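You operate a simulated robot arm through the tools that you are given. There is no shell and no other tool. Be economical: measure what you need, move in short steps, check, and stop when the job is done.

You run a simulated robot arm. Do the job below in one go: nothing can be reset, and whatever is moved stays where it is left.

JOB
Open the drawer of the narrow bench, take the teal pad and put it in the inside of the bench drawer, then shut the drawer. Put the mini tray on the top of the low grey cabinet away on the left end of the packing bench. Put the walnut tray on the top of the narrow bench away on the top of the steel table with a ledge. Take the test tray and put it on top of the clear cover plate. Shut the label parts drawer. Take the banded stack of trays on the top of the store bench and put it away on the top of the tray bench. Open the right door of the large cabinet. Do these in any order.

Only the result counts: the job must be done as asked and must still hold three seconds after the hand-in. Knocking over, shifting, dropping, spilling or breaking anything else fails it. A push-on lid holds only when it is set on centred and level and pressed home; a screw cap is set on level and turned clockwise until tight.

ROBOT AND FRAMES
A 7-joint arm with a vacuum gripper on a trunk, on a base that drives. Base frame: it is fixed to the floor where the robot stands at the start and does not move with it; the origin is under the middle of the robot, x ahead of it, y to its left, z up. Units: m, degrees, N and s.
With the tool pointing down near the work surface it reaches from about 0.1 to 0.64 m from the robot's upright axis, wherever it stands. Its first joint turns from -115.0 to 115.0 degrees. Places, roughly: banded stack of trays [-0.5, -5, 1]; clear cover plate (25x21x4 cm) [0, 1.5, 0.9]; drawer of the narrow bench [0.6, -0.1, 0.7]; inside of the bench drawer [0.6, -0.2, 0.7]; label parts drawer [2.2, -2.4, 0.8]; left end of the packing bench [2.3, 1.9, 0.8]; mini tray [-0.25, 1.25, 1]; right door of the large cabinet [-1.9, 1.7, 0.9]; teal pad (9x6x3 cm) [0, 1.2, 0.9]; test tray (19x16x7 cm) [2.1, -0.1, 0.9]; top of the steel table with a ledge [1.4, -3.3, 0.8]; top of the tray bench [-4.6, -7.8, 0.9]; walnut tray (19x16x7 cm) [0.6, -0.1, 0.9]. Payload 2.55 kg.
Tool frame: the origin (TCP) lies in the middle of the cups' lips, and z points out of the cups. The gripper has 1 cup of 0.044 m across, covering 0.044 by 0.044 m (tool x, y); the bellows give 0.02 m. With the vacuum on, a cup seals on a smooth face that it is pressed against (1 to 4 N); it does not hold porous or soft things. The pull reaches 55 N.
Orientation is told as [roll, pitch, yaw] about the base's x, y, z axes, in that order, counted from this pose: with the cups facing straight down, the tool's x points along the base's -x, its y along +y and its z along -z.

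CONTROLS
- The arm moves only by the tool jog_arm. Its argument "series" is a list of rows, each a list of 7 numbers: the turn, a rotation vector about the tool's x, y, z in units of 180 degrees (1.0 is 180 degrees), then the shift along the tool's x, y, z in units of 100 mm (1.0 is 100 mm), then the vacuum: 1 switches it on, 0 off. In form: [[ax, ay, az, dx, dy, dz, vacuum], ...]. A call has 1 to 20 rows; each row is the pose to reach, as a shift and turn from the pose commanded when the call began, along the tool's axes at that moment. A call with a number of a shift or a turn outside -1 to 1 is refused whole. Each row takes 0.2 s and may step no farther than 0.05 m and 8.6 degrees from the row before; otherwise, or with a gripper value out of range, the whole call is refused. Where a pose cannot be reached the arm comes as near as it can. A force on the tool above 40 N (or 10 N above the force at the start of the call, whichever is more), or a blocked arm, ends the call early, and 0.2 s more pass. The pull builds up within a second once a cup has sealed. Time passes only in rows, and 0.2 s behind the last, so rows that repeat a pose give it time. The reply holds the time, the measured pose of the TCP, the force on the tool along the base axes and the pull of the vacuum, in the units named above and with some noise, with the torque about the TCP (base axes, N m) and any sound that the robot's microphone picked up.
- Cameras (640 x 400 px; columns grow to the right, rows downward): "scene" is now at [-0.0089, 0.151, 1.8086]; the picture's right is [-0.45, -0.89, 0.00], its down [-0.82, 0.41, -0.39] and it looks along [0.35, -0.17, -0.92] (base axes); focal length 252 px, centre (320, 200). "wrist" rides on the gripper at [0.081, 0.006, -0.173] in the tool frame; the picture's right is [-0.08, 1.00, 0.00], its down [-0.89, -0.07, -0.45] and it looks along [-0.44, -0.04, 0.90] (tool axes); focal length 256 px, centre (320, 200). There is no depth. A picture from a camera that has moved, and an enlarged one, comes with that camera's place and axes in the base frame and with its lens.
- camera(camera): a new picture of that camera. The clock stands still meanwhile.
- raise_lower(by): slides the trunk up (or, below 0, down) by that many m; the arm and the scene camera ride with it, the base frame stays. It gives what a move gives, with no picture.
- steer(legs): drives the robot by 1 to 6 legs, each [ahead, left, turn to the left] in m, m and degrees, along the robot's own axes; the way and the turn of a leg run together, so that a leg with both is an arc; at most 1.5 m and 180 degrees a leg. The arm and the cameras ride along, it lands a little off, and it stops where it bumps. It gives what a move gives.
- aim_head(pan, tilt): turns the head with the scene camera to pan (to the left, within 155 degrees either way) and tilt (down, from -29 to 69), counted from straight ahead of the robot. It gives what a move gives.
- close_up(camera, box): a new picture of the part [left, top, right, bottom] of that camera's present view, enlarged. The clock stands still meanwhile.
- hand_in(): hands the job in; it is judged then, once.

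Work in short steps. Places have to be worked out from the pictures, the camera data and where the tool is seen: move nearer, look again, correct. Check each grasp and each placing, and mend what went wrong. You have 207 turns and 180 pictures in all, those below and enlarged ones among them. Switch the vacuum off and draw the arm clear of the work before you hand the job in, unless the task says otherwise; then end with one line.

The tools are called after "Emit:" as a command line: name --pt "numbers of a row" for each row, then --argument value for the rest, lists and objects as JSON in quotes. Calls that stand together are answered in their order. jog_arm: Moves the arm, as the interface text tells. Its arguments: {"type":"object","properties":{"series":{"type":"array","items":{"type":"array","items":{"type":"number"}}}},"required":["series"]} The other tools are called the same way: raise_lower (by) slides the trunk up or down; steer (legs) drives the base; aim_head (pan, tilt) turns the head that bears the scene camera; camera (camera) takes a picture; close_up (camera, box) takes an enlarged picture of a part of a camera's view; hand_in () hands the job in.

At the start:

```text
time_s: 0.0
position: [0.448, 0.1407, 1.1759]
orientation: [0.1, 0.0, -0.1]
contact_force: [0.4, -0.4, -0.5]
moment: [-0.03, -0.02, 0.0]
pull: 0.1
trunk travel left (down, up): [-0.925, 0.065]
robot x, y, heading: [0.0004, -0.0002, 0.1]
head pan, tilt: [-26.7, 67.2]
```

scene: 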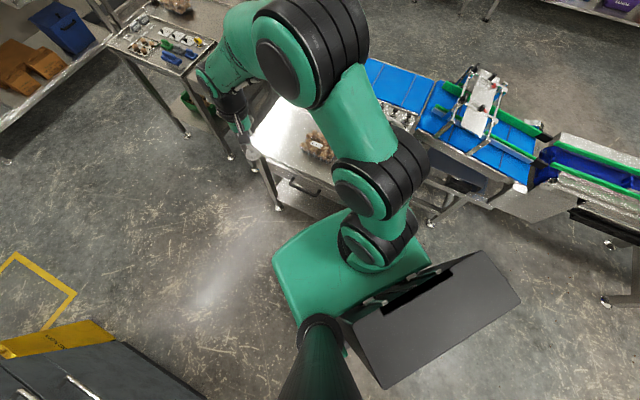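
wrist: 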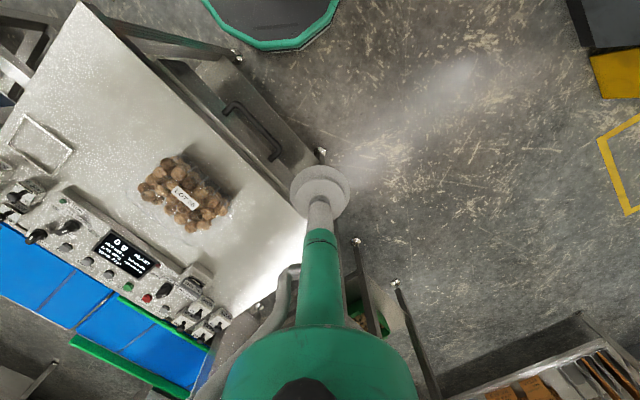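

The start pictures show the narrow bench ahead with a drawer and a tray of nuts on it. I look around with the head to map the scene.

Emit:
aim_head --pan 0 --tilt 40

Emit:
camera --camera "scene"

Emit:
aim_head --pan 90 --tilt 40

Emit:
camera --camera "scene"

Emit:
aim_head --pan -75 --tilt 30

Emit:
camera --camera "scene"

Emit:
aim_head --pan 150 --tilt 30

Emit:
camera --camera "scene"

```text
time_s: 0.9
position: [0.4484, 0.1405, 1.1761]
orientation: [0.0, 0.0, 0.0]
contact_force: [0.2, 0.1, 0.1]
moment: [0.01, -0.01, 0.02]
pull: 0.0
trunk travel left (down, up): [-0.925, 0.065]
robot x, y, heading: [-0.0028, 0.0011, 0.1]
head pan, tilt: [0.0, 40.0]
```

```text
177 pictures are left
camera scene: at [0.0243, 0.1769, 1.8431], right [0.0, -1.0, 0.0], down [-0.64, 0.0, -0.77], along [0.77, 0.0, -0.64], focal length 252 px, centre (320, 200)
```

scene: 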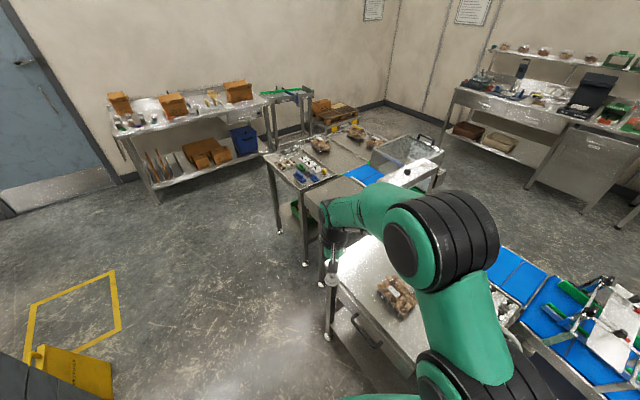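

```text
time_s: 2.6
position: [0.4474, 0.1404, 1.1762]
orientation: [-0.1, 0.0, 0.0]
contact_force: [-0.5, -0.1, 0.2]
moment: [0.02, 0.03, 0.0]
pull: 0.1
trunk travel left (down, up): [-0.925, 0.065]
robot x, y, heading: [0.0004, -0.0003, 0.0]
head pan, tilt: [90.0, 40.0]
```

```text
176 pictures are left
camera scene: at [-0.0605, 0.262, 1.8431], right [1.0, 0.0, 0.0], down [0.0, -0.64, -0.77], along [0.0, 0.77, -0.64], focal length 252 px, centre (320, 200)
```

scene: 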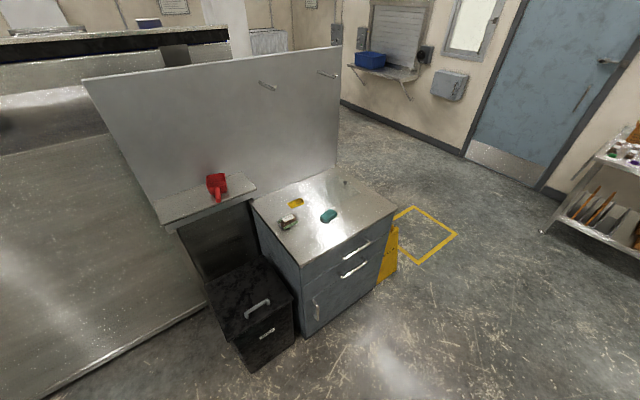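

```text
time_s: 5.1
position: [0.4481, 0.1409, 1.1754]
orientation: [0.0, -0.1, -0.1]
contact_force: [-0.4, -0.1, -0.6]
moment: [0.01, 0.0, -0.01]
pull: 0.2
trunk travel left (down, up): [-0.925, 0.065]
robot x, y, heading: [0.0052, 0.0001, -0.2]
head pan, tilt: [-75.0, 30.0]
```

```text
175 pictures are left
camera scene: at [-0.0372, 0.0897, 1.8585], right [-0.97, -0.26, 0.0], down [-0.13, 0.48, -0.87], along [0.22, -0.84, -0.5], focal length 252 px, centre (320, 200)
```

scene: 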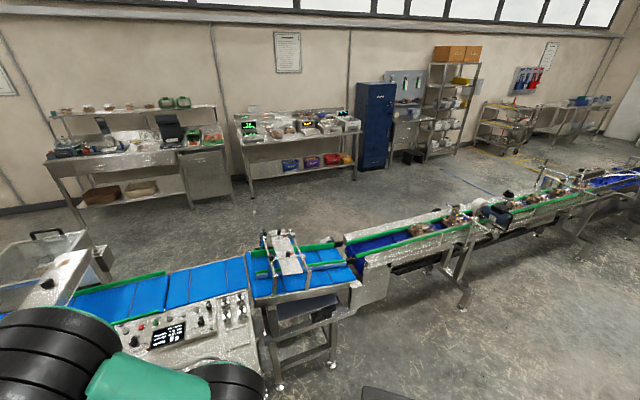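

```text
time_s: 8.3
position: [0.4489, 0.141, 1.1762]
orientation: [0.0, 0.0, 0.0]
contact_force: [-0.3, 0.0, 0.0]
moment: [0.01, 0.03, 0.0]
pull: 0.1
trunk travel left (down, up): [-0.925, 0.065]
robot x, y, heading: [-0.0007, 0.0024, -0.1]
head pan, tilt: [150.0, 30.0]
```

```text
174 pictures are left
camera scene: at [-0.1389, 0.2223, 1.8585], right [0.5, 0.87, 0.0], down [0.43, -0.25, -0.87], along [-0.75, 0.43, -0.5], focal length 252 px, centre (320, 200)
```

scene: 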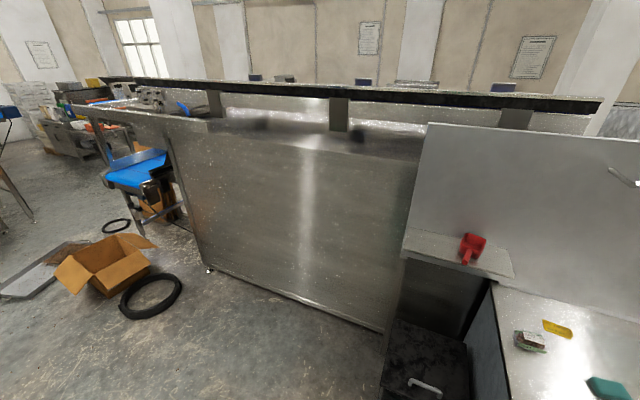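

The low grey cabinet stands on the left with the teal pad, a small tray and a yellow thing. I look closer at it and at the bench.

Emit:
aim_head --pan 90 --tilt 50

Emit:
close_up --camera "scene" --box '[220, 80, 420, 205]'

Emit:
aim_head --pan 0 --tilt 60

Emit:
camera --camera "scene"

```text
time_s: 9.6
position: [0.4481, 0.1411, 1.1761]
orientation: [0.1, -0.1, 0.0]
contact_force: [-0.1, 0.4, -0.7]
moment: [0.0, 0.0, -0.04]
pull: 0.0
trunk travel left (down, up): [-0.925, 0.065]
robot x, y, heading: [-0.0032, 0.0001, -0.0]
head pan, tilt: [90.0, 50.0]
```

```text
3.20 times, centred on (320, 142) of scene
camera zoom: at [-0.0607, 0.254, 1.829], right [1.0, 0.0, 0.0], down [0.0, -0.77, -0.64], along [0.0, 0.64, -0.77], focal length 806 px, centre (320, 384)
```

zoom: 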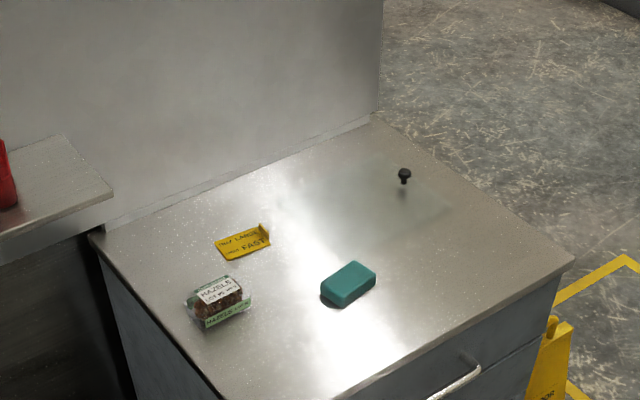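

```text
time_s: 11.3
position: [0.4487, 0.1409, 1.1757]
orientation: [0.0, 0.2, 0.0]
contact_force: [0.1, 0.3, -0.4]
moment: [-0.01, 0.01, 0.01]
pull: 0.0
trunk travel left (down, up): [-0.925, 0.065]
robot x, y, heading: [0.0003, 0.0003, 0.1]
head pan, tilt: [0.0, 60.0]
```

```text
172 pictures are left
camera scene: at [0.006, 0.1771, 1.8164], right [0.0, -1.0, 0.0], down [-0.87, 0.0, -0.5], along [0.5, 0.0, -0.87], focal length 252 px, centre (320, 200)
```

scene: 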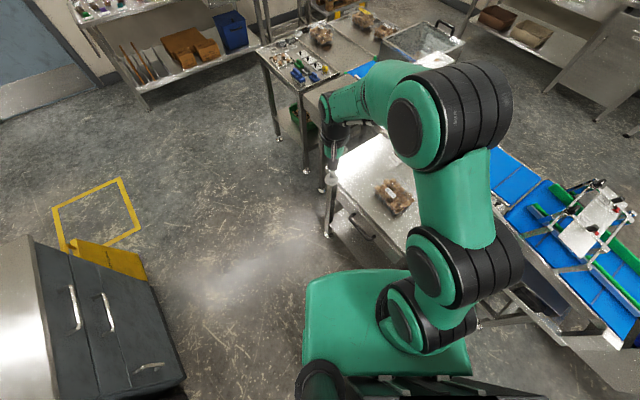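

The drawer front faces about (-0.61, 0.78) with the handle near (0.47, -0.02, 0.75). I drive to stand square in front of it, then look.

Emit:
steer --legs '[[0, 0.42, 0], [0, 0, -52]]'

Emit:
aim_head --pan 20 --tilt 50

Emit:
camera --camera "scene"

Emit:
camera --camera "wrist"

```text
time_s: 16.2
position: [0.389, 0.1563, 1.1754]
orientation: [0.0, 0.0, -51.8]
contact_force: [0.1, -0.7, 0.4]
moment: [0.0, -0.05, -0.02]
pull: 0.0
trunk travel left (down, up): [-0.925, 0.065]
robot x, y, heading: [-0.001, 0.42, -52.0]
head pan, tilt: [0.0, 60.0]
```

```text
time_s: 17.0
position: [0.3885, 0.1552, 1.1768]
orientation: [0.1, 0.1, -51.8]
contact_force: [0.7, 0.0, 0.3]
moment: [0.02, -0.01, -0.04]
pull: 0.2
trunk travel left (down, up): [-0.925, 0.065]
robot x, y, heading: [0.003, 0.4193, -51.8]
head pan, tilt: [20.0, 50.0]
```

```text
171 pictures are left
camera scene: at [0.167, 0.5376, 1.8289], right [-0.53, -0.85, 0.0], down [-0.65, 0.4, -0.64], along [0.55, -0.34, -0.77], focal length 252 px, centre (320, 200)
```

scene: 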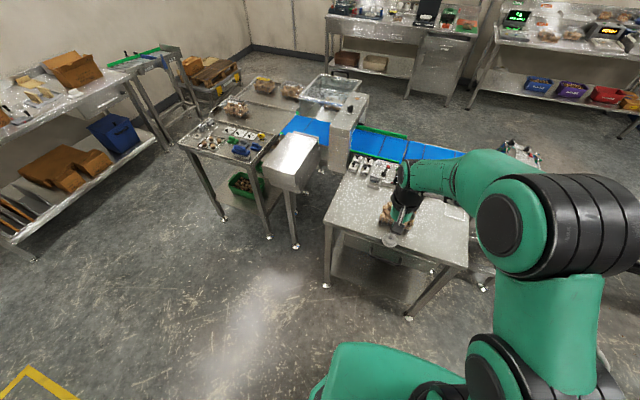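

```text
170 pictures are left
camera wrist: at [0.3424, 0.2233, 1.3482], right [0.83, 0.55, 0.0], down [0.5, -0.75, 0.45], along [0.25, -0.37, -0.9], focal length 256 px, centre (320, 200)
```

wrist: 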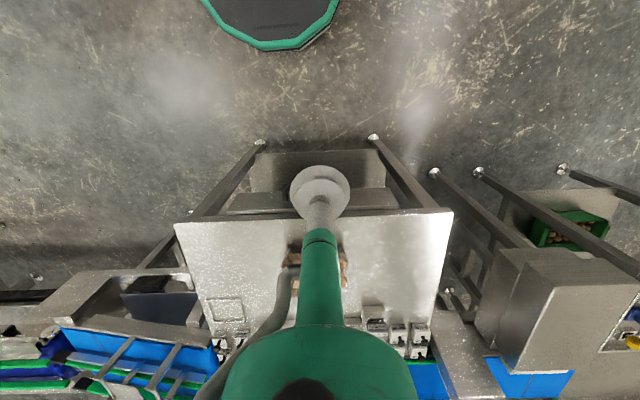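

The bench edge direction works out at 36°, so I turn 1.6° more and pitch the tool to horizontal facing the drawer while still high.

Emit:
steer --legs '[[0, 0, -1.6]]'

Emit:
jog_arm --pt "0 -0.045 0 0.03 0 0 0" --pt "0 -0.09 0 0.06 0 0 0" --pt "0 -0.135 0 0.1 0 0 0" --pt "0 -0.18 0 0.1 0 0 0" --pt "0 -0.225 0 0.1 0 0 0" --pt "0 -0.27 0 0.1 0 0 0" --pt "0 -0.315 0 0.1 0 0 0" --pt "0 -0.36 0 0.1 0 0 0" --pt "0 -0.405 0 0.1 0 0 0" --pt "0 -0.45 0 0.1 0 0 0" --pt "0 -0.5 0 0.1 0 0 0" --pt "0 -0.5 0 0.1 0 0 0"

Emit:
camera --camera "wrist"

```text
time_s: 17.8
position: [0.3798, 0.1469, 1.1769]
orientation: [0.1, 0.0, -53.3]
contact_force: [1.0, 0.5, 0.5]
moment: [-0.02, -0.01, -0.02]
pull: 0.1
trunk travel left (down, up): [-0.925, 0.065]
robot x, y, heading: [-0.0013, 0.4255, -53.6]
head pan, tilt: [20.0, 50.0]
```

```text
refused: row 11 steps farther than a row can; nothing moved
```

```text
169 pictures are left
camera wrist: at [0.3368, 0.214, 1.3482], right [0.85, 0.53, 0.0], down [0.47, -0.76, 0.45], along [0.24, -0.38, -0.9], focal length 256 px, centre (320, 200)
```

wrist: 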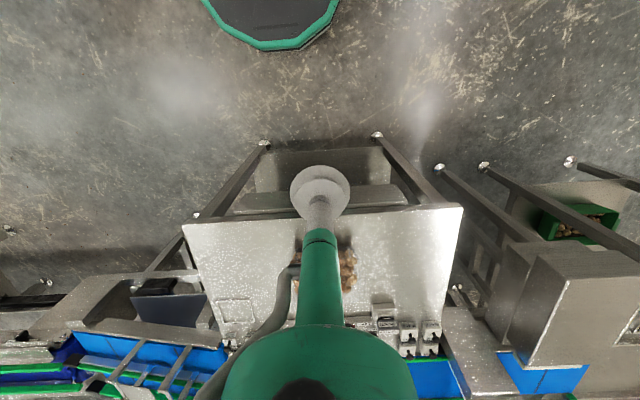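

Row steps were too big; I redo the pitch in smaller steps, drawing back 5 cm.

Emit:
jog_arm --pt "0 -0.042 0 0.05 0 0 0" --pt "0 -0.084 0 0.1 0 0 0" --pt "0 -0.126 0 0.2 0 0 0" --pt "0 -0.168 0 0.3 0 0 0" --pt "0 -0.21 0 0.4 0 0 0" --pt "0 -0.252 0 0.4 0 0 0" --pt "0 -0.294 0 0.4 0 0 0" --pt "0 -0.336 0 0.4 0 0 0" --pt "0 -0.378 0 0.4 0 0 0" --pt "0 -0.42 0 0.4 0 0 0" --pt "0 -0.462 0 0.4 0 0 0" --pt "0 -0.5 0 0.4 0 0 0" --pt "0 -0.5 0 0.4 0 0 0"

Emit:
raise_lower --by -0.4

Emit:
camera --camera "wrist"

Emit:
camera --camera "scene"

```text
time_s: 20.6
position: [0.3565, 0.1779, 1.1759]
orientation: [0.0, -60.5, -53.5]
contact_force: [-0.1, 1.5, 0.1]
moment: [0.02, -0.01, 0.0]
pull: 0.1
out of reach, approached as far as the arm can: row 9, 10, 11, 12, 13
trunk travel left (down, up): [-0.925, 0.065]
robot x, y, heading: [0.003, 0.4226, -53.6]
head pan, tilt: [20.0, 50.0]
```

```text
time_s: 24.4
position: [0.3564, 0.178, 0.7762]
orientation: [0.0, -60.5, -53.4]
contact_force: [0.5, 0.4, -1.1]
moment: [-0.01, 0.01, 0.0]
pull: 0.0
trunk travel left (down, up): [-0.525, 0.465]
robot x, y, heading: [0.0007, 0.4235, -53.6]
head pan, tilt: [20.0, 50.0]
```

```text
168 pictures are left
camera wrist: at [0.2475, 0.3338, 0.7904], right [0.82, 0.56, 0.07], down [-0.03, -0.08, 1.0], along [0.57, -0.82, -0.05], focal length 256 px, centre (320, 200)
```

wrist: 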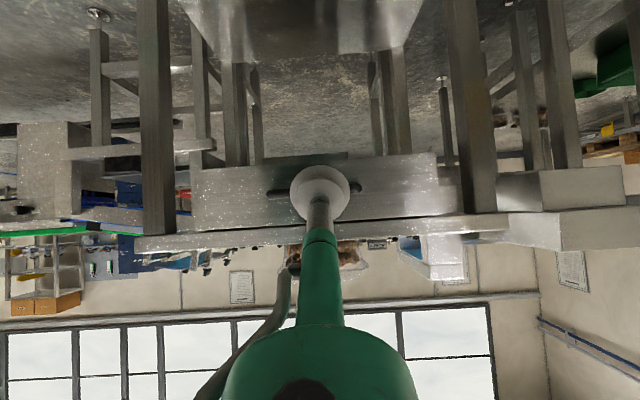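

```text
167 pictures are left
camera scene: at [0.1702, 0.5329, 1.429], right [-0.55, -0.83, 0.0], down [-0.64, 0.42, -0.64], along [0.54, -0.35, -0.77], focal length 252 px, centre (320, 200)
```

scene: 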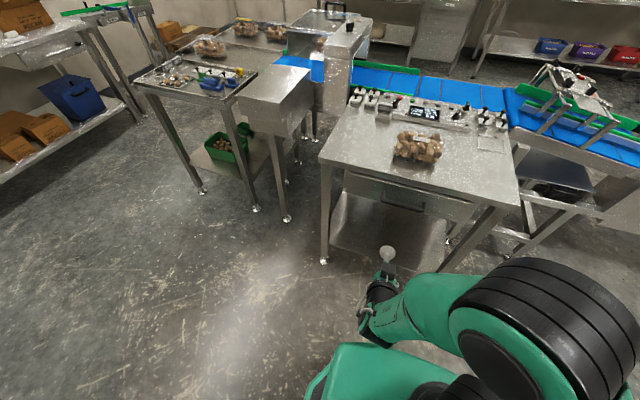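

The wrist camera (upside-down) shows the drawer face at about z 0.71–0.80, with the handle in the middle. I move forward, sideways past the handle's end, and finish the pitch.

Emit:
jog_arm --pt "0 0 0 -0.1 0.25 0.25 0" --pt "0 -0.03 0 -0.2 0.5 0.5 0" --pt "0 -0.07 0 -0.3 0.75 0.8 0" --pt "0 -0.11 0 -0.42 1.0 1.0 0" --pt "0 -0.15 0 -0.42 1.0 1.0 0" --pt "0 -0.164 0 -0.42 1.0 1.0 0" --pt "0 -0.164 0 -0.42 1.0 1.0 0"

Emit:
camera --camera "wrist"

```text
time_s: 26.0
position: [0.4965, 0.126, 0.7818]
orientation: [0.5, -73.8, -53.4]
contact_force: [0.1, 0.2, 0.9]
moment: [0.0, -0.01, -0.01]
pull: 0.0
out of reach, approached as far as the arm can: row 3, 4, 5, 6, 7
trunk travel left (down, up): [-0.525, 0.465]
robot x, y, heading: [0.0024, 0.4246, -53.5]
head pan, tilt: [20.0, 50.0]
```

```text
166 pictures are left
camera wrist: at [0.3866, 0.2792, 0.753], right [0.81, 0.58, 0.08], down [-0.17, 0.1, 0.98], along [0.57, -0.81, 0.18], focal length 256 px, centre (320, 200)
```

wrist: 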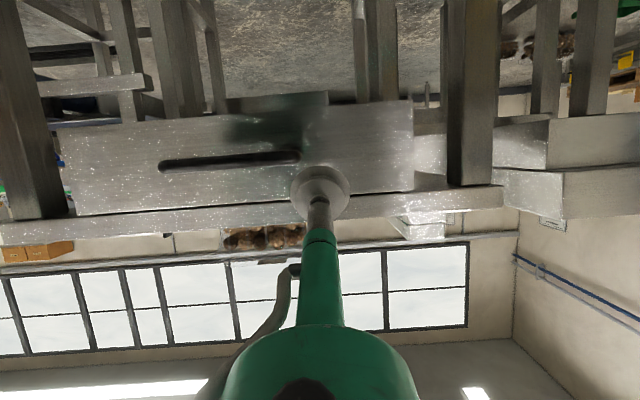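

Pitch stops at -74°, likely a wrist limit. I lower the trunk 0.25 and lift the arm by the same amount so the forearm lies flatter.

Emit:
raise_lower --by -0.25

Emit:
jog_arm --pt "0 0 0 -0.45 0 -0.12 0" --pt "0 0 0 -0.9 0 -0.25 0" --pt "0 0 0 -1.0 0 -0.29 0" --pt "0 0 0 -1.0 0 -0.29 0"

```text
time_s: 28.6
position: [0.4953, 0.1256, 0.5328]
orientation: [0.5, -73.6, -53.4]
contact_force: [-0.2, -0.1, 0.1]
moment: [0.03, 0.01, -0.01]
pull: 0.0
trunk travel left (down, up): [-0.275, 0.715]
robot x, y, heading: [0.0004, 0.4224, -53.4]
head pan, tilt: [20.0, 50.0]
```

```text
time_s: 29.6
position: [0.4957, 0.1243, 0.6371]
orientation: [0.4, -73.8, -53.3]
contact_force: [-0.2, -0.1, 0.6]
moment: [0.0, 0.03, 0.02]
pull: 0.0
trunk travel left (down, up): [-0.275, 0.715]
robot x, y, heading: [0.0006, 0.4268, -53.5]
head pan, tilt: [20.0, 50.0]
```

That worked without clamping; I raise further to drawer height and complete the pitch.

Emit:
jog_arm --pt "0 0 0 -0.4 0 -0.1 0" --pt "0 -0.03 0 -0.8 0 -0.22 0" --pt "0 -0.06 0 -1.0 0 -0.29 0" --pt "0 -0.09 0 -1.0 0 -0.29 0" --pt "0 -0.09 0 -1.0 0 -0.29 0"

Emit:
camera --camera "wrist"

```text
time_s: 30.8
position: [0.4963, 0.1231, 0.7202]
orientation: [0.8, -79.1, -53.7]
contact_force: [-0.2, 0.2, 0.0]
moment: [0.01, -0.04, -0.01]
pull: 0.2
out of reach, approached as far as the arm can: row 3, 4, 5
trunk travel left (down, up): [-0.275, 0.715]
robot x, y, heading: [0.0015, 0.4196, -53.4]
head pan, tilt: [20.0, 50.0]
```

```text
165 pictures are left
camera wrist: at [0.3893, 0.2749, 0.6732], right [0.8, 0.59, 0.08], down [-0.22, 0.17, 0.96], along [0.55, -0.79, 0.27], focal length 256 px, centre (320, 200)
```

wrist: 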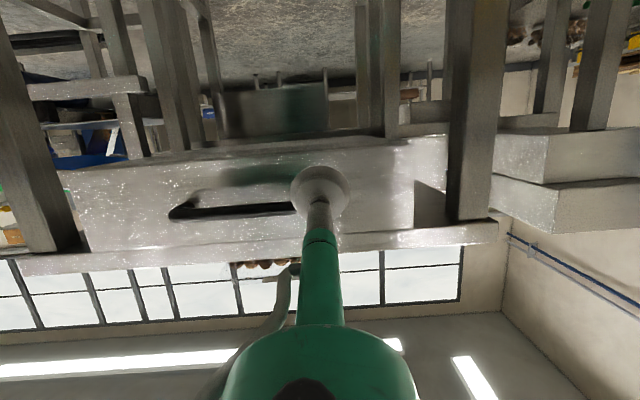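

Pitch improves with extension, so I back the base off 0.17 and extend the arm while finishing the pitch.

Emit:
steer --legs '[[-0.17, 0, 0]]'

Emit:
jog_arm --pt "0 0 0 -0.1 0 0.48 0" --pt "0 0 0 -0.22 0 0.96 0" --pt "0 -0.03 0 -0.5 0 0.96 0" --pt "0 -0.06 0 -0.5 0 0.96 0" --pt "0 -0.06 0 -0.5 0 0.96 0"

```text
time_s: 32.2
position: [0.3943, 0.2615, 0.7206]
orientation: [0.8, -79.1, -53.7]
contact_force: [-0.6, 0.3, 0.2]
moment: [0.0, 0.04, 0.04]
pull: 0.0
trunk travel left (down, up): [-0.275, 0.715]
robot x, y, heading: [-0.101, 0.5611, -53.7]
head pan, tilt: [20.0, 50.0]
```

```text
time_s: 33.4
position: [0.4571, 0.1786, 0.7513]
orientation: [79.2, -89.9, -132.1]
contact_force: [0.7, -0.1, -0.7]
moment: [-0.03, 0.0, -0.01]
pull: 0.0
trunk travel left (down, up): [-0.275, 0.715]
robot x, y, heading: [-0.0987, 0.558, -53.6]
head pan, tilt: [20.0, 50.0]
```

The tool is now horizontal. I check its aim at the drawer face.

Emit:
camera --camera "wrist"

Emit:
aim_head --pan 15 --tilt 35

Emit:
camera --camera "scene"

```text
164 pictures are left
camera wrist: at [0.3571, 0.3195, 0.6702], right [0.8, 0.6, 0.08], down [-0.33, 0.31, 0.89], along [0.51, -0.74, 0.44], focal length 256 px, centre (320, 200)
```

wrist: 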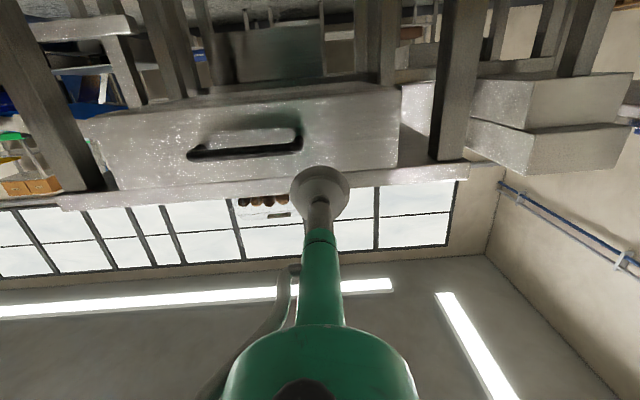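

```text
time_s: 34.2
position: [0.4567, 0.1785, 0.7509]
orientation: [61.0, -89.7, -113.9]
contact_force: [-0.1, 0.6, 0.2]
moment: [0.02, 0.02, 0.01]
pull: 0.1
trunk travel left (down, up): [-0.275, 0.715]
robot x, y, heading: [-0.1004, 0.5588, -53.4]
head pan, tilt: [15.0, 35.0]
```

```text
163 pictures are left
camera scene: at [0.0729, 0.6582, 1.2006], right [-0.62, -0.78, 0.0], down [-0.45, 0.36, -0.82], along [0.64, -0.51, -0.57], focal length 252 px, centre (320, 200)
```

scene: 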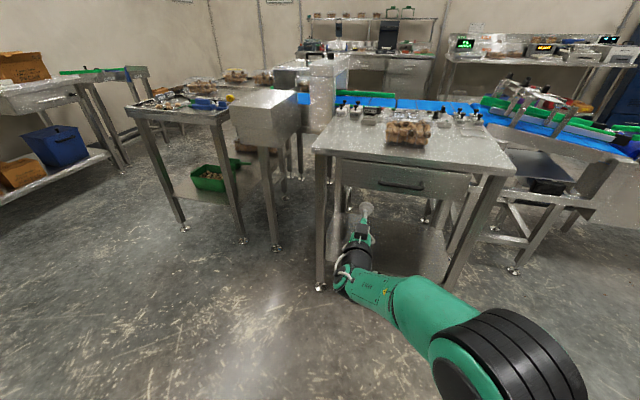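

The face spans z 0.69–0.80, with the handle's end at lateral 0.20, so I shift 4.5 cm left and approach to within a few cm.

Emit:
jog_arm --pt "0 0 0 0.05 0.45 0 0" --pt "0 0 0 0.05 0.45 0.4 0" --pt "0 0 0 0.05 0.45 0.8 0" --pt "0 0 0 0.05 0.45 1.0 0"

Emit:
camera --camera "wrist"

```text
time_s: 35.2
position: [0.5518, 0.1261, 0.7468]
orientation: [64.6, -89.9, -117.5]
contact_force: [-0.5, 0.4, 0.8]
moment: [0.0, 0.01, -0.01]
pull: 0.1
trunk travel left (down, up): [-0.275, 0.715]
robot x, y, heading: [-0.103, 0.5605, -53.4]
head pan, tilt: [15.0, 35.0]
```

```text
162 pictures are left
camera wrist: at [0.4529, 0.2674, 0.6657], right [0.8, 0.6, 0.08], down [-0.33, 0.31, 0.89], along [0.51, -0.74, 0.44], focal length 256 px, centre (320, 200)
```

wrist: 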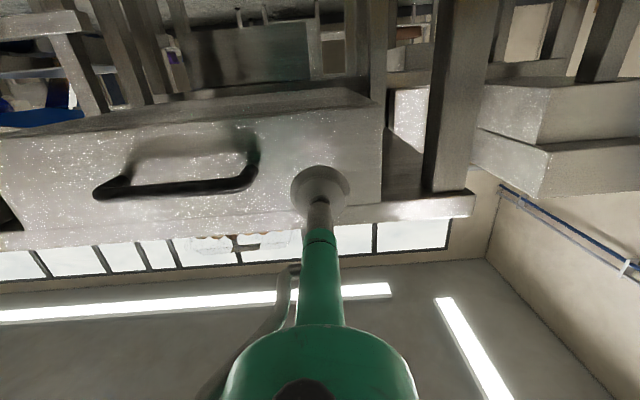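

The cup lines up with the plain right part of the face. I advance with vacuum on in small steps until contact.

Emit:
jog_arm --pt "0 0 0 0 0 0.3 1" --pt "0 0 0 0 0 0.6 1" --pt "0 0 0 0 0 0.65 1" --pt "0 0 0 0 0 0.7 1" --pt "0 0 0 0 0 0.74 1" --pt "0 0 0 0 0 0.78 1"

```text
time_s: 36.6
position: [0.5993, 0.0632, 0.7475]
orientation: [79.8, -89.8, -132.8]
contact_force: [0.0, -0.2, 0.3]
moment: [-0.02, -0.01, -0.01]
pull: 0.2
trunk travel left (down, up): [-0.275, 0.715]
robot x, y, heading: [-0.1034, 0.5571, -53.4]
head pan, tilt: [15.0, 35.0]
```

No contact yet; I creep on.

Emit:
jog_arm --pt "0 0 0 0 0 0.04 1" --pt "0 0 0 0 0 0.08 1" --pt "0 0 0 0 0 0.12 1" --pt "0 0 0 0 0 0.16 1" --pt "0 0 0 0 0 0.2 1" --pt "0 0 0 0 0 0.2 1"

```text
time_s: 37.7
position: [0.6065, 0.0525, 0.7468]
orientation: [94.0, -89.8, -147.1]
contact_force: [-13.8, 10.7, 1.9]
moment: [0.05, -0.05, -0.25]
pull: 54.4
trunk travel left (down, up): [-0.275, 0.715]
robot x, y, heading: [-0.0996, 0.5594, -53.7]
head pan, tilt: [15.0, 35.0]
stopped in row 5: the force on the tool passed its limit at 41 N (the readings are from after the stop); the commanded pose is now the measured one
```

Sealed at 54 N. I pull the drawer back gently with the arm.

Emit:
jog_arm --pt "0 0 0 0 0 -0.05 1" --pt "0 0 0 0 0 -0.15 1" --pt "0 0 0 0 0 -0.3 1" --pt "0 0 0 0 0 -0.45 1" --pt "0 0 0 0 0 -0.6 1" --pt "0 0 0 0 0 -0.8 1" --pt "0 0 0 0 0 -1.0 1" --pt "0 0 0 0 0 -1.0 1"

Emit:
camera --camera "scene"

```text
time_s: 39.5
position: [0.5484, 0.1319, 0.7464]
orientation: [68.9, -89.8, -122.0]
contact_force: [0.0, 2.0, 10.5]
moment: [0.11, -0.04, -0.26]
pull: 55.0
trunk travel left (down, up): [-0.275, 0.715]
robot x, y, heading: [-0.1024, 0.5625, -53.4]
head pan, tilt: [15.0, 35.0]
```

```text
161 pictures are left
camera scene: at [0.0709, 0.66, 1.2008], right [-0.62, -0.78, 0.0], down [-0.45, 0.36, -0.82], along [0.64, -0.51, -0.57], focal length 252 px, centre (320, 200)
```

scene: 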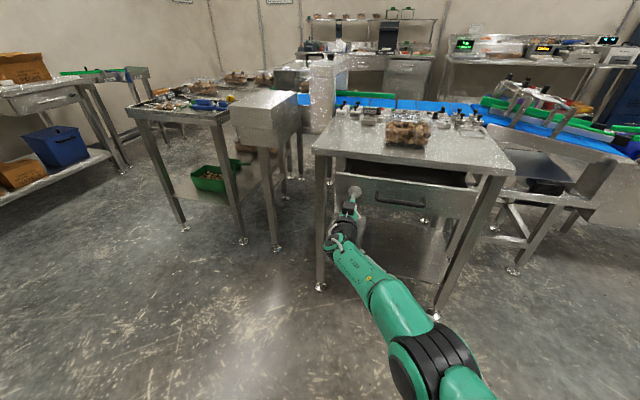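

The drawer follows (about 9 cm open). I keep pulling.

Emit:
jog_arm --pt "0 0 0 0 0 -0.15 1" --pt "0 0 0 0 0 -0.3 1" --pt "0 0 0 0 0 -0.45 1" --pt "0 0 0 0 0 -0.6 1" --pt "0 0 0 0 0 -0.8 1" --pt "0 0 0 0 0 -1.0 1" --pt "0 0 0 0 0 -1.0 1"

Emit:
camera --camera "scene"

```text
time_s: 41.1
position: [0.489, 0.2126, 0.7452]
orientation: [75.8, -89.8, -128.7]
contact_force: [9.9, 5.5, 12.1]
moment: [0.27, -0.18, -0.32]
pull: 54.2
out of reach, approached as far as the arm can: row 6
trunk travel left (down, up): [-0.275, 0.715]
robot x, y, heading: [-0.1031, 0.5605, -53.3]
head pan, tilt: [15.0, 35.0]
```

```text
160 pictures are left
camera scene: at [0.0718, 0.6603, 1.2005], right [-0.62, -0.78, 0.0], down [-0.45, 0.36, -0.82], along [0.64, -0.51, -0.57], focal length 252 px, centre (320, 200)
```

scene: 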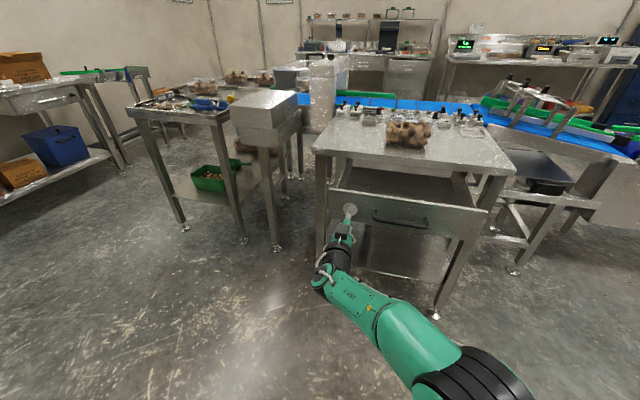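

About 19 cm open, enough for the pad. I release and back the tool off.

Emit:
jog_arm --pt "0 0 0 0 0 0 0" --pt "0 0 0 0 0 0 0" --pt "0 0 0 0 0 0 0" --pt "0 0 0 0 0 -0.1 0" --pt "0 0.03 0 0 0 -0.2 0" --pt "0 0.06 0 0 0 -0.4 0" --pt "0 0.1 0 0 0 -0.6 0" --pt "0 0.14 0 0 0 -0.8 0"

Emit:
camera --camera "scene"

```text
time_s: 42.9
position: [0.4409, 0.2762, 0.7453]
orientation: [0.1, -64.4, -53.1]
contact_force: [-0.9, -0.1, -1.5]
moment: [-0.02, 0.0, -0.02]
pull: 0.1
trunk travel left (down, up): [-0.275, 0.715]
robot x, y, heading: [-0.1062, 0.5584, -53.5]
head pan, tilt: [15.0, 35.0]
```

```text
159 pictures are left
camera scene: at [0.0723, 0.6587, 1.2006], right [-0.62, -0.78, 0.0], down [-0.45, 0.36, -0.82], along [0.64, -0.51, -0.57], focal length 252 px, centre (320, 200)
```

scene: 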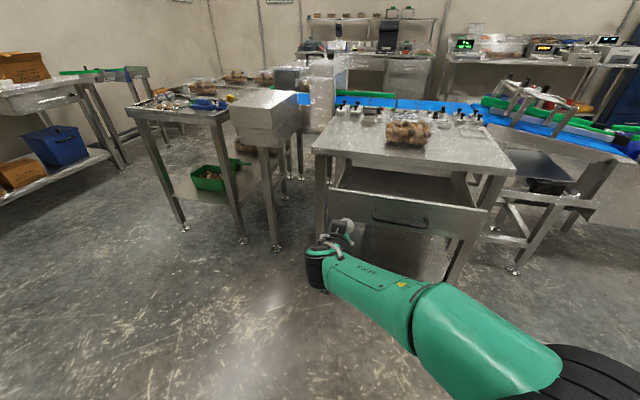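

Drawer stays open. I raise the trunk, straighten the tool, and drive towards the cabinet to stand beside it, left side to its front.

Emit:
raise_lower --by 0.6

Emit:
jog_arm --pt "0 0.045 0 0 0 0 0" --pt "0 0.09 0 0 0 0 0" --pt "0 0.135 0 0 0 0 0" --pt "0 0.18 0 0 0 0 0" --pt "0 0.225 0 0 0 0 0" --pt "0 0.27 0 0 0 0 0" --pt "0 0.315 0 0 0 0 0" --pt "0 0.358 0 0 0 0 0" --pt "0 0.358 0 0 0 0 0"

Emit:
steer --legs '[[0.13, 0, 0], [0, 0.38, 0], [0, 0, 87.5]]'

Emit:
aim_head --pan 90 --tilt 60

Emit:
camera --camera "scene"

```text
refused: 0.6 is not a number from -0.4 to 0.4
```

```text
time_s: 44.9
position: [0.3685, 0.3103, 0.5932]
orientation: [2.6, -4.4, -53.2]
contact_force: [0.1, 0.2, 0.2]
moment: [0.0, -0.02, 0.03]
pull: 0.1
out of reach, approached as far as the arm can: row 5, 6, 7, 8, 9
trunk travel left (down, up): [-0.275, 0.715]
robot x, y, heading: [-0.103, 0.5618, -53.3]
head pan, tilt: [15.0, 35.0]
```

```text
time_s: 51.9
position: [0.5517, 1.1416, 0.5942]
orientation: [2.4, -4.5, 34.3]
contact_force: [-0.5, -0.3, -0.3]
moment: [-0.01, -0.03, 0.02]
pull: 0.1
trunk travel left (down, up): [-0.275, 0.715]
robot x, y, heading: [0.281, 0.6822, 34.2]
head pan, tilt: [15.0, 35.0]
```

```text
time_s: 53.4
position: [0.5504, 1.1418, 0.5939]
orientation: [2.4, -4.5, 34.4]
contact_force: [0.5, -0.1, -0.2]
moment: [0.0, -0.04, 0.01]
pull: 0.0
trunk travel left (down, up): [-0.275, 0.715]
robot x, y, heading: [0.28, 0.6819, 34.2]
head pan, tilt: [90.0, 60.0]
```

```text
158 pictures are left
camera scene: at [0.0937, 0.8502, 1.1664], right [0.83, 0.56, 0.0], down [0.49, -0.72, -0.5], along [-0.28, 0.41, -0.87], focal length 252 px, centre (320, 200)
```

scene: 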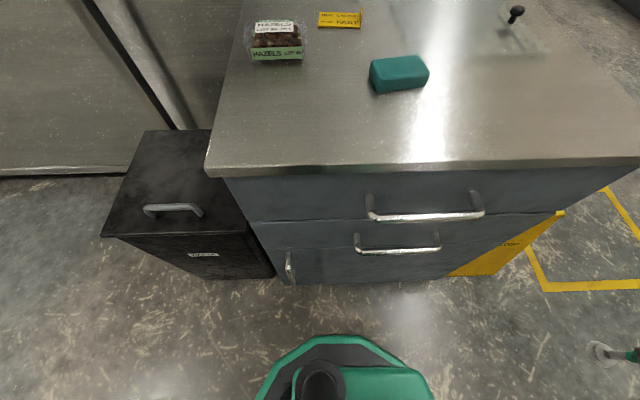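

The cabinet is square to my left. I raise the trunk to working height and re-look.

Emit:
raise_lower --by 0.4

Emit:
raise_lower --by 0.25

Emit:
camera --camera "scene"

```text
time_s: 57.2
position: [0.551, 1.1416, 0.9934]
orientation: [2.5, -4.5, 34.5]
contact_force: [-0.4, 0.5, 0.0]
moment: [-0.03, 0.0, 0.01]
pull: 0.1
trunk travel left (down, up): [-0.675, 0.315]
robot x, y, heading: [0.2809, 0.684, 33.9]
head pan, tilt: [90.0, 60.0]
```

```text
time_s: 59.8
position: [0.5512, 1.1416, 1.244]
orientation: [2.4, -4.4, 34.4]
contact_force: [0.8, 0.0, -0.4]
moment: [-0.01, 0.0, 0.02]
pull: 0.1
trunk travel left (down, up): [-0.925, 0.065]
robot x, y, heading: [0.2846, 0.6821, 34.0]
head pan, tilt: [90.0, 60.0]
```

```text
157 pictures are left
camera scene: at [0.0936, 0.8503, 1.8163], right [0.83, 0.56, 0.0], down [0.49, -0.72, -0.5], along [-0.28, 0.41, -0.87], focal length 252 px, centre (320, 200)
```

scene: 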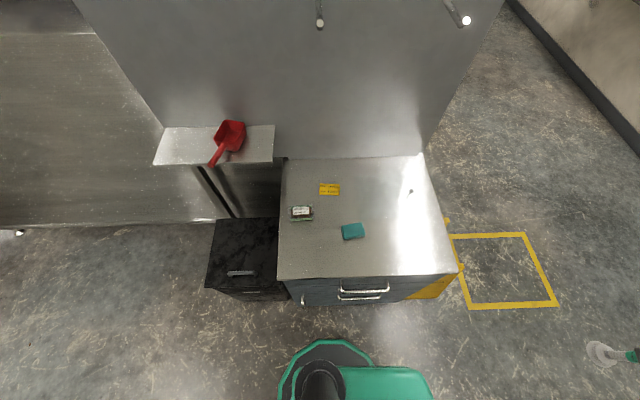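

Triangulated: cabinet top z≈0.88, pad (-0.013, 1.23), mini tray (-0.22, 1.19). I move 9 cm closer and swing the arm round to a side pose over the pad in several jogs.

Emit:
steer --legs '[[0, 0.09, 0]]'

Emit:
jog_arm --pt "0.013 0.024 0 0 0 0 0" --pt "0.013 0.024 0 0 0 0 0"

Emit:
jog_arm --pt "0 0 0 0.4 0.2 0 0" --pt "0 0 0 0.8 0.4 0 0" --pt "0 0 0 1.0 0.6 0 0"

Emit:
jog_arm --pt "0 0 0 0.4 0.3 0 0" --pt "0 0 0 0.8 0.6 0 0" --pt "0 0 0 1.0 0.8 0 0"

Emit:
jog_arm --pt "0 0 0 0.4 0.3 0 0" --pt "0 0 0 0.8 0.6 0 0" --pt "0 0 0 1.0 0.8 0 0"

Emit:
jog_arm --pt "0 0 0 0.4 0.3 0 0" --pt "0 0 0 0.8 0.6 0 0" --pt "0 0 0 1.0 0.6 0 0"

Emit:
camera --camera "wrist"

```text
time_s: 60.9
position: [0.4994, 1.2177, 1.2436]
orientation: [2.4, -4.5, 34.4]
contact_force: [-0.8, -0.1, 0.3]
moment: [0.0, -0.01, -0.01]
pull: 0.0
trunk travel left (down, up): [-0.925, 0.065]
robot x, y, heading: [0.2315, 0.7537, 34.5]
head pan, tilt: [90.0, 60.0]
```

```text
time_s: 61.5
position: [0.4978, 1.2123, 1.2343]
orientation: [1.6, -3.1, 34.5]
contact_force: [-1.3, 0.0, -1.1]
moment: [-0.04, -0.02, -0.03]
pull: 0.0
out of reach, approached as far as the arm can: row 1, 2
trunk travel left (down, up): [-0.925, 0.065]
robot x, y, heading: [0.2294, 0.7568, 34.2]
head pan, tilt: [90.0, 60.0]
```

```text
time_s: 62.3
position: [0.3803, 1.2041, 1.2299]
orientation: [1.6, -3.1, 34.5]
contact_force: [0.2, 0.0, -0.6]
moment: [-0.03, 0.0, -0.02]
pull: 0.0
trunk travel left (down, up): [-0.925, 0.065]
robot x, y, heading: [0.2298, 0.7545, 34.2]
head pan, tilt: [90.0, 60.0]
```

```text
time_s: 63.1
position: [0.2533, 1.2133, 1.2277]
orientation: [1.7, -3.1, 34.3]
contact_force: [0.0, 0.3, 0.5]
moment: [-0.04, -0.01, 0.0]
pull: 0.1
trunk travel left (down, up): [-0.925, 0.065]
robot x, y, heading: [0.2302, 0.7607, 34.1]
head pan, tilt: [90.0, 60.0]
```

```text
time_s: 63.9
position: [0.1251, 1.2225, 1.2263]
orientation: [1.5, -3.1, 34.5]
contact_force: [-0.4, -0.1, 0.0]
moment: [-0.02, 0.02, -0.02]
pull: 0.1
trunk travel left (down, up): [-0.925, 0.065]
robot x, y, heading: [0.2319, 0.757, 34.0]
head pan, tilt: [90.0, 60.0]
```

```text
time_s: 64.7
position: [0.0228, 1.2076, 1.2047]
orientation: [1.7, -3.1, 34.5]
contact_force: [0.1, 0.3, 0.4]
moment: [0.0, 0.0, -0.01]
pull: 0.0
out of reach, approached as far as the arm can: row 1, 2, 3
trunk travel left (down, up): [-0.925, 0.065]
robot x, y, heading: [0.2311, 0.7563, 33.9]
head pan, tilt: [90.0, 60.0]
```

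```text
156 pictures are left
camera wrist: at [-0.0527, 1.1574, 1.3725], right [-0.5, 0.87, 0.03], down [0.76, 0.42, 0.49], along [0.41, 0.27, -0.87], focal length 256 px, centre (320, 200)
```

wrist: 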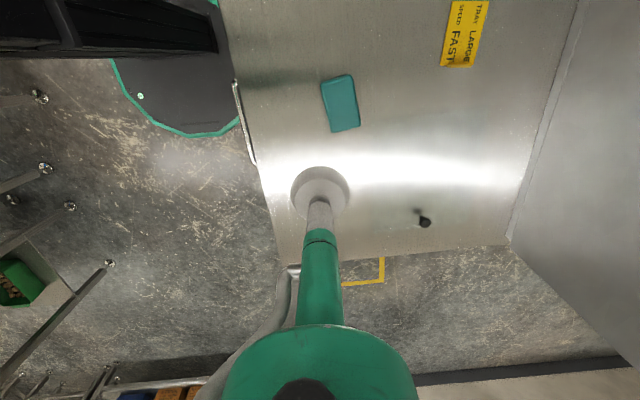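

The pad is confirmed at (-0.017, 1.237). I descend to z≈1.0 with the offset and level the tool.

Emit:
jog_arm --pt "0 0 0 0.05 0.1 0.4 0" --pt "0 0.0 0 0.1 0.3 0.8 0" --pt "0.009 0.017 0 0.14 0.46 1.0 0" --pt "0.009 0.017 0 0.14 0.46 1.0 0"

Emit:
jog_arm --pt "0 0 0 0 0 0.4 0" --pt "0 0 0 0 0 0.8 0" --pt "0 0 0 0 0 1.0 0"

Emit:
camera --camera "wrist"

```text
time_s: 65.7
position: [-0.0118, 1.2428, 1.1053]
orientation: [0.1, 0.0, 34.6]
contact_force: [0.2, 0.1, 0.5]
moment: [0.02, -0.05, -0.02]
pull: 0.1
trunk travel left (down, up): [-0.925, 0.065]
robot x, y, heading: [0.2306, 0.7588, 34.3]
head pan, tilt: [90.0, 60.0]
```

```text
time_s: 66.5
position: [-0.0121, 1.244, 1.0053]
orientation: [0.1, 0.0, 34.5]
contact_force: [0.0, 1.0, 0.5]
moment: [-0.01, 0.0, 0.04]
pull: 0.1
trunk travel left (down, up): [-0.925, 0.065]
robot x, y, heading: [0.2343, 0.7603, 34.3]
head pan, tilt: [90.0, 60.0]
```

```text
155 pictures are left
camera wrist: at [-0.0825, 1.203, 1.1775], right [-0.5, 0.87, 0.0], down [0.78, 0.45, 0.45], along [0.39, 0.22, -0.9], focal length 256 px, centre (320, 200)
```

wrist: 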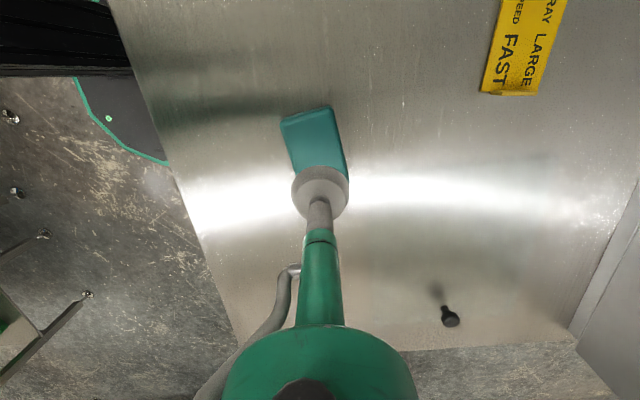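

Pad centre about (-0.02, 1.232). I correct and descend with vacuum on, creeping to contact.

Emit:
jog_arm --pt "0 0 0 0.13 -0.05 0.4 1" --pt "0 0 0 0.13 -0.05 0.76 1" --pt "0 0 0 0.13 -0.05 0.82 1" --pt "0 0 0 0.13 -0.05 0.87 1" --pt "0 0 0 0.13 -0.05 0.92 1" --pt "0 0 0 0.13 -0.05 0.96 1" --pt "0 0 0 0.13 -0.05 1.0 1" --pt "0 0 0 0.13 -0.05 1.0 1"

```text
time_s: 67.7
position: [-0.0238, 1.2394, 0.9228]
orientation: [1.0, -0.1, 34.5]
contact_force: [3.4, -5.7, 20.1]
moment: [-0.22, -0.46, -0.04]
pull: 55.5
trunk travel left (down, up): [-0.925, 0.065]
robot x, y, heading: [0.2321, 0.7574, 33.9]
head pan, tilt: [90.0, 60.0]
stopped in row 6: the force on the tool passed its limit at 40 N (the readings are from after the stop); the commanded pose is now the measured one
```

Sealed on the pad. I lift it.

Emit:
jog_arm --pt "0 0 0 0 0 -0.2 1" --pt "0 0 0 0 0 -0.6 1" --pt "0 0 0 0 0 -1.0 1" --pt "0 0 0 0 0 -1.0 1"

Emit:
jog_arm --pt "0 0 0 -0.1 -0.4 -0.2 1" --pt "0 0 0 -0.1 -0.8 -0.6 1" --pt "0 0 0 -0.1 -1.0 -1.0 1"

Emit:
camera --camera "wrist"

```text
time_s: 68.7
position: [-0.0203, 1.2367, 1.018]
orientation: [0.7, -0.1, 34.4]
contact_force: [0.3, -0.4, -0.8]
moment: [-0.02, -0.01, 0.0]
pull: 55.0
trunk travel left (down, up): [-0.925, 0.065]
robot x, y, heading: [0.228, 0.7587, 34.3]
head pan, tilt: [90.0, 60.0]
```

```text
refused: row 2 steps farther than a row can; nothing moved
```

```text
154 pictures are left
camera wrist: at [-0.0907, 1.194, 1.1899], right [-0.5, 0.87, 0.01], down [0.78, 0.44, 0.45], along [0.38, 0.23, -0.9], focal length 256 px, centre (320, 200)
```

wrist: 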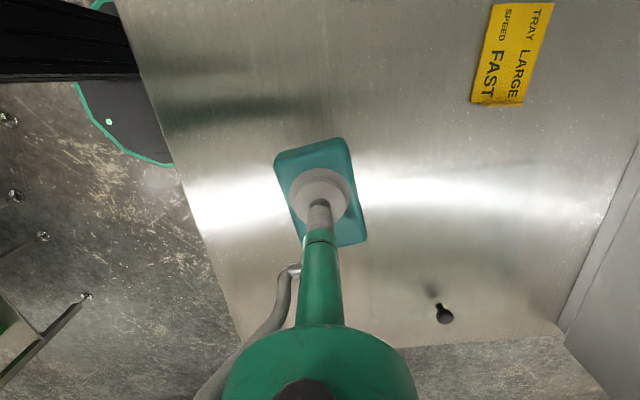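

Pad held. I lift more, back away from the cabinet, turn clockwise and park side-on to the drawer so the arm ends over its opening.

Emit:
jog_arm --pt "0 0 0 0 0 -0.4 1" --pt "0 0 0 0 0 -0.8 1" --pt "0 0 0 0 0 -1.0 1"

Emit:
steer --legs '[[0, -0.17, 0], [0, 0, -177.6], [0.17, -0.015, 0]]'

Emit:
camera --camera "wrist"

Emit:
camera --camera "scene"

```text
time_s: 69.5
position: [-0.0196, 1.2354, 1.1193]
orientation: [0.7, -0.1, 34.4]
contact_force: [-0.3, -0.2, -0.5]
moment: [-0.02, -0.01, -0.02]
pull: 54.4
trunk travel left (down, up): [-0.925, 0.065]
robot x, y, heading: [0.23, 0.7532, 34.2]
head pan, tilt: [90.0, 60.0]
```

```text
time_s: 79.3
position: [0.4367, 0.0551, 1.1186]
orientation: [0.7, -0.1, -144.6]
contact_force: [-0.6, -0.2, -0.3]
moment: [0.03, -0.03, -0.01]
pull: 54.8
trunk travel left (down, up): [-0.925, 0.065]
robot x, y, heading: [0.1784, 0.5308, -144.8]
head pan, tilt: [90.0, 60.0]
```

```text
153 pictures are left
camera wrist: at [0.5039, 0.0977, 1.2907], right [0.51, -0.86, 0.01], down [-0.77, -0.46, 0.45], along [-0.38, -0.24, -0.9], focal length 256 px, centre (320, 200)
```

wrist: 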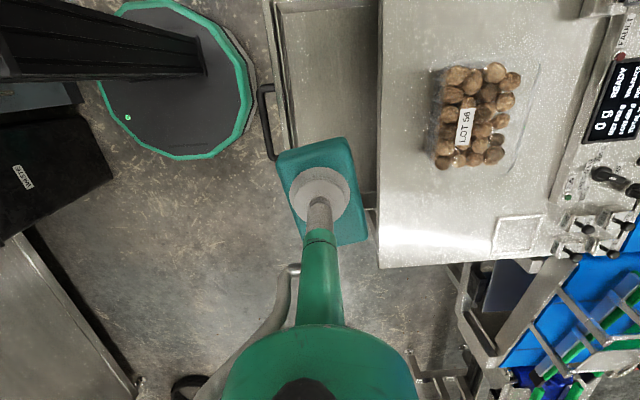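

```text
152 pictures are left
camera scene: at [0.3664, 0.3652, 1.8164], right [-0.82, -0.57, 0.0], down [-0.5, 0.71, -0.5], along [0.29, -0.41, -0.87], focal length 252 px, centre (320, 200)
```

scene: 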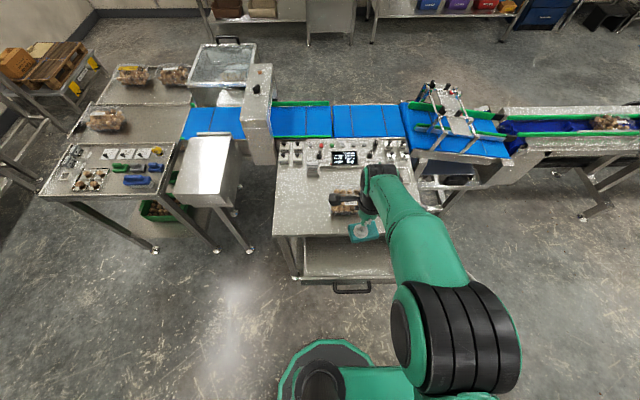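

The drawer opening lies below; its middle is about (0.479, 0.063). I shift over it and lower with the trunk.

Emit:
jog_arm --pt "0 0 0 0.2 0.1 0 1" --pt "0 0 0 0.39 0.18 0 1" --pt "0 0 0 0.39 0.18 0 1"

Emit:
raise_lower --by -0.25

Emit:
camera --camera "wrist"

Emit:
camera --camera "scene"

```text
time_s: 80.1
position: [0.4783, 0.063, 1.1188]
orientation: [0.8, -0.1, -144.5]
contact_force: [-0.4, 0.3, -0.8]
moment: [0.03, 0.04, 0.0]
pull: 55.2
trunk travel left (down, up): [-0.925, 0.065]
robot x, y, heading: [0.1775, 0.5331, -144.8]
head pan, tilt: [90.0, 60.0]
```

```text
time_s: 82.7
position: [0.4773, 0.0636, 0.8676]
orientation: [0.8, 0.0, -144.5]
contact_force: [-0.6, 0.6, -0.4]
moment: [-0.01, 0.0, 0.02]
pull: 55.4
trunk travel left (down, up): [-0.675, 0.315]
robot x, y, heading: [0.1788, 0.532, -145.0]
head pan, tilt: [90.0, 60.0]
```

```text
151 pictures are left
camera wrist: at [0.5459, 0.1061, 1.0405], right [0.51, -0.86, 0.01], down [-0.77, -0.46, 0.45], along [-0.38, -0.24, -0.9], focal length 256 px, centre (320, 200)
```

wrist: 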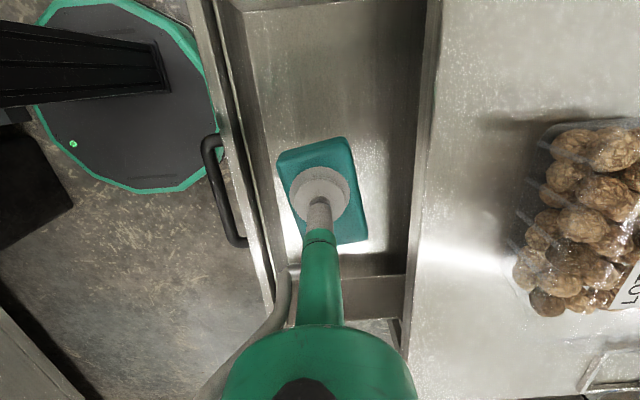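

```text
150 pictures are left
camera scene: at [0.3667, 0.3654, 1.5665], right [-0.82, -0.57, 0.0], down [-0.5, 0.71, -0.5], along [0.29, -0.41, -0.87], focal length 252 px, centre (320, 200)
```

scene: 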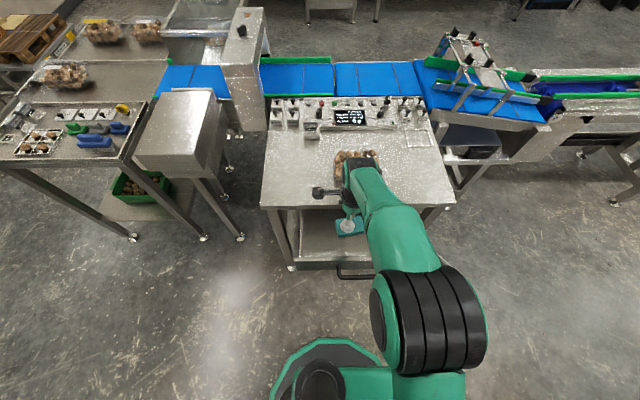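

Well centred over the opening. I lower further with the trunk, then creep down to touch.

Emit:
raise_lower --by -0.09

Emit:
jog_arm --pt "0 0 0 0 0 0.06 1" --pt "0 0 0 0 0 0.12 1" --pt "0 0 0 0 0 0.18 1" --pt "0 0 0 0 0 0.24 1" --pt "0 0 0 0 0 0.3 1" --pt "0 0 0 0 0 0.36 1" --pt "0 0 0 0 0 0.4 1"

```text
time_s: 84.0
position: [0.4796, 0.0626, 0.7784]
orientation: [0.8, 0.0, -144.4]
contact_force: [-0.9, -0.1, 0.4]
moment: [0.0, -0.03, -0.02]
pull: 55.0
trunk travel left (down, up): [-0.585, 0.405]
robot x, y, heading: [0.1798, 0.5311, -145.0]
head pan, tilt: [90.0, 60.0]
```

```text
time_s: 85.6
position: [0.4776, 0.0627, 0.739]
orientation: [0.8, 0.0, -144.6]
contact_force: [-0.6, -0.3, 0.2]
moment: [-0.03, 0.0, -0.03]
pull: 54.7
trunk travel left (down, up): [-0.585, 0.405]
robot x, y, heading: [0.1785, 0.5275, -145.1]
head pan, tilt: [90.0, 60.0]
```

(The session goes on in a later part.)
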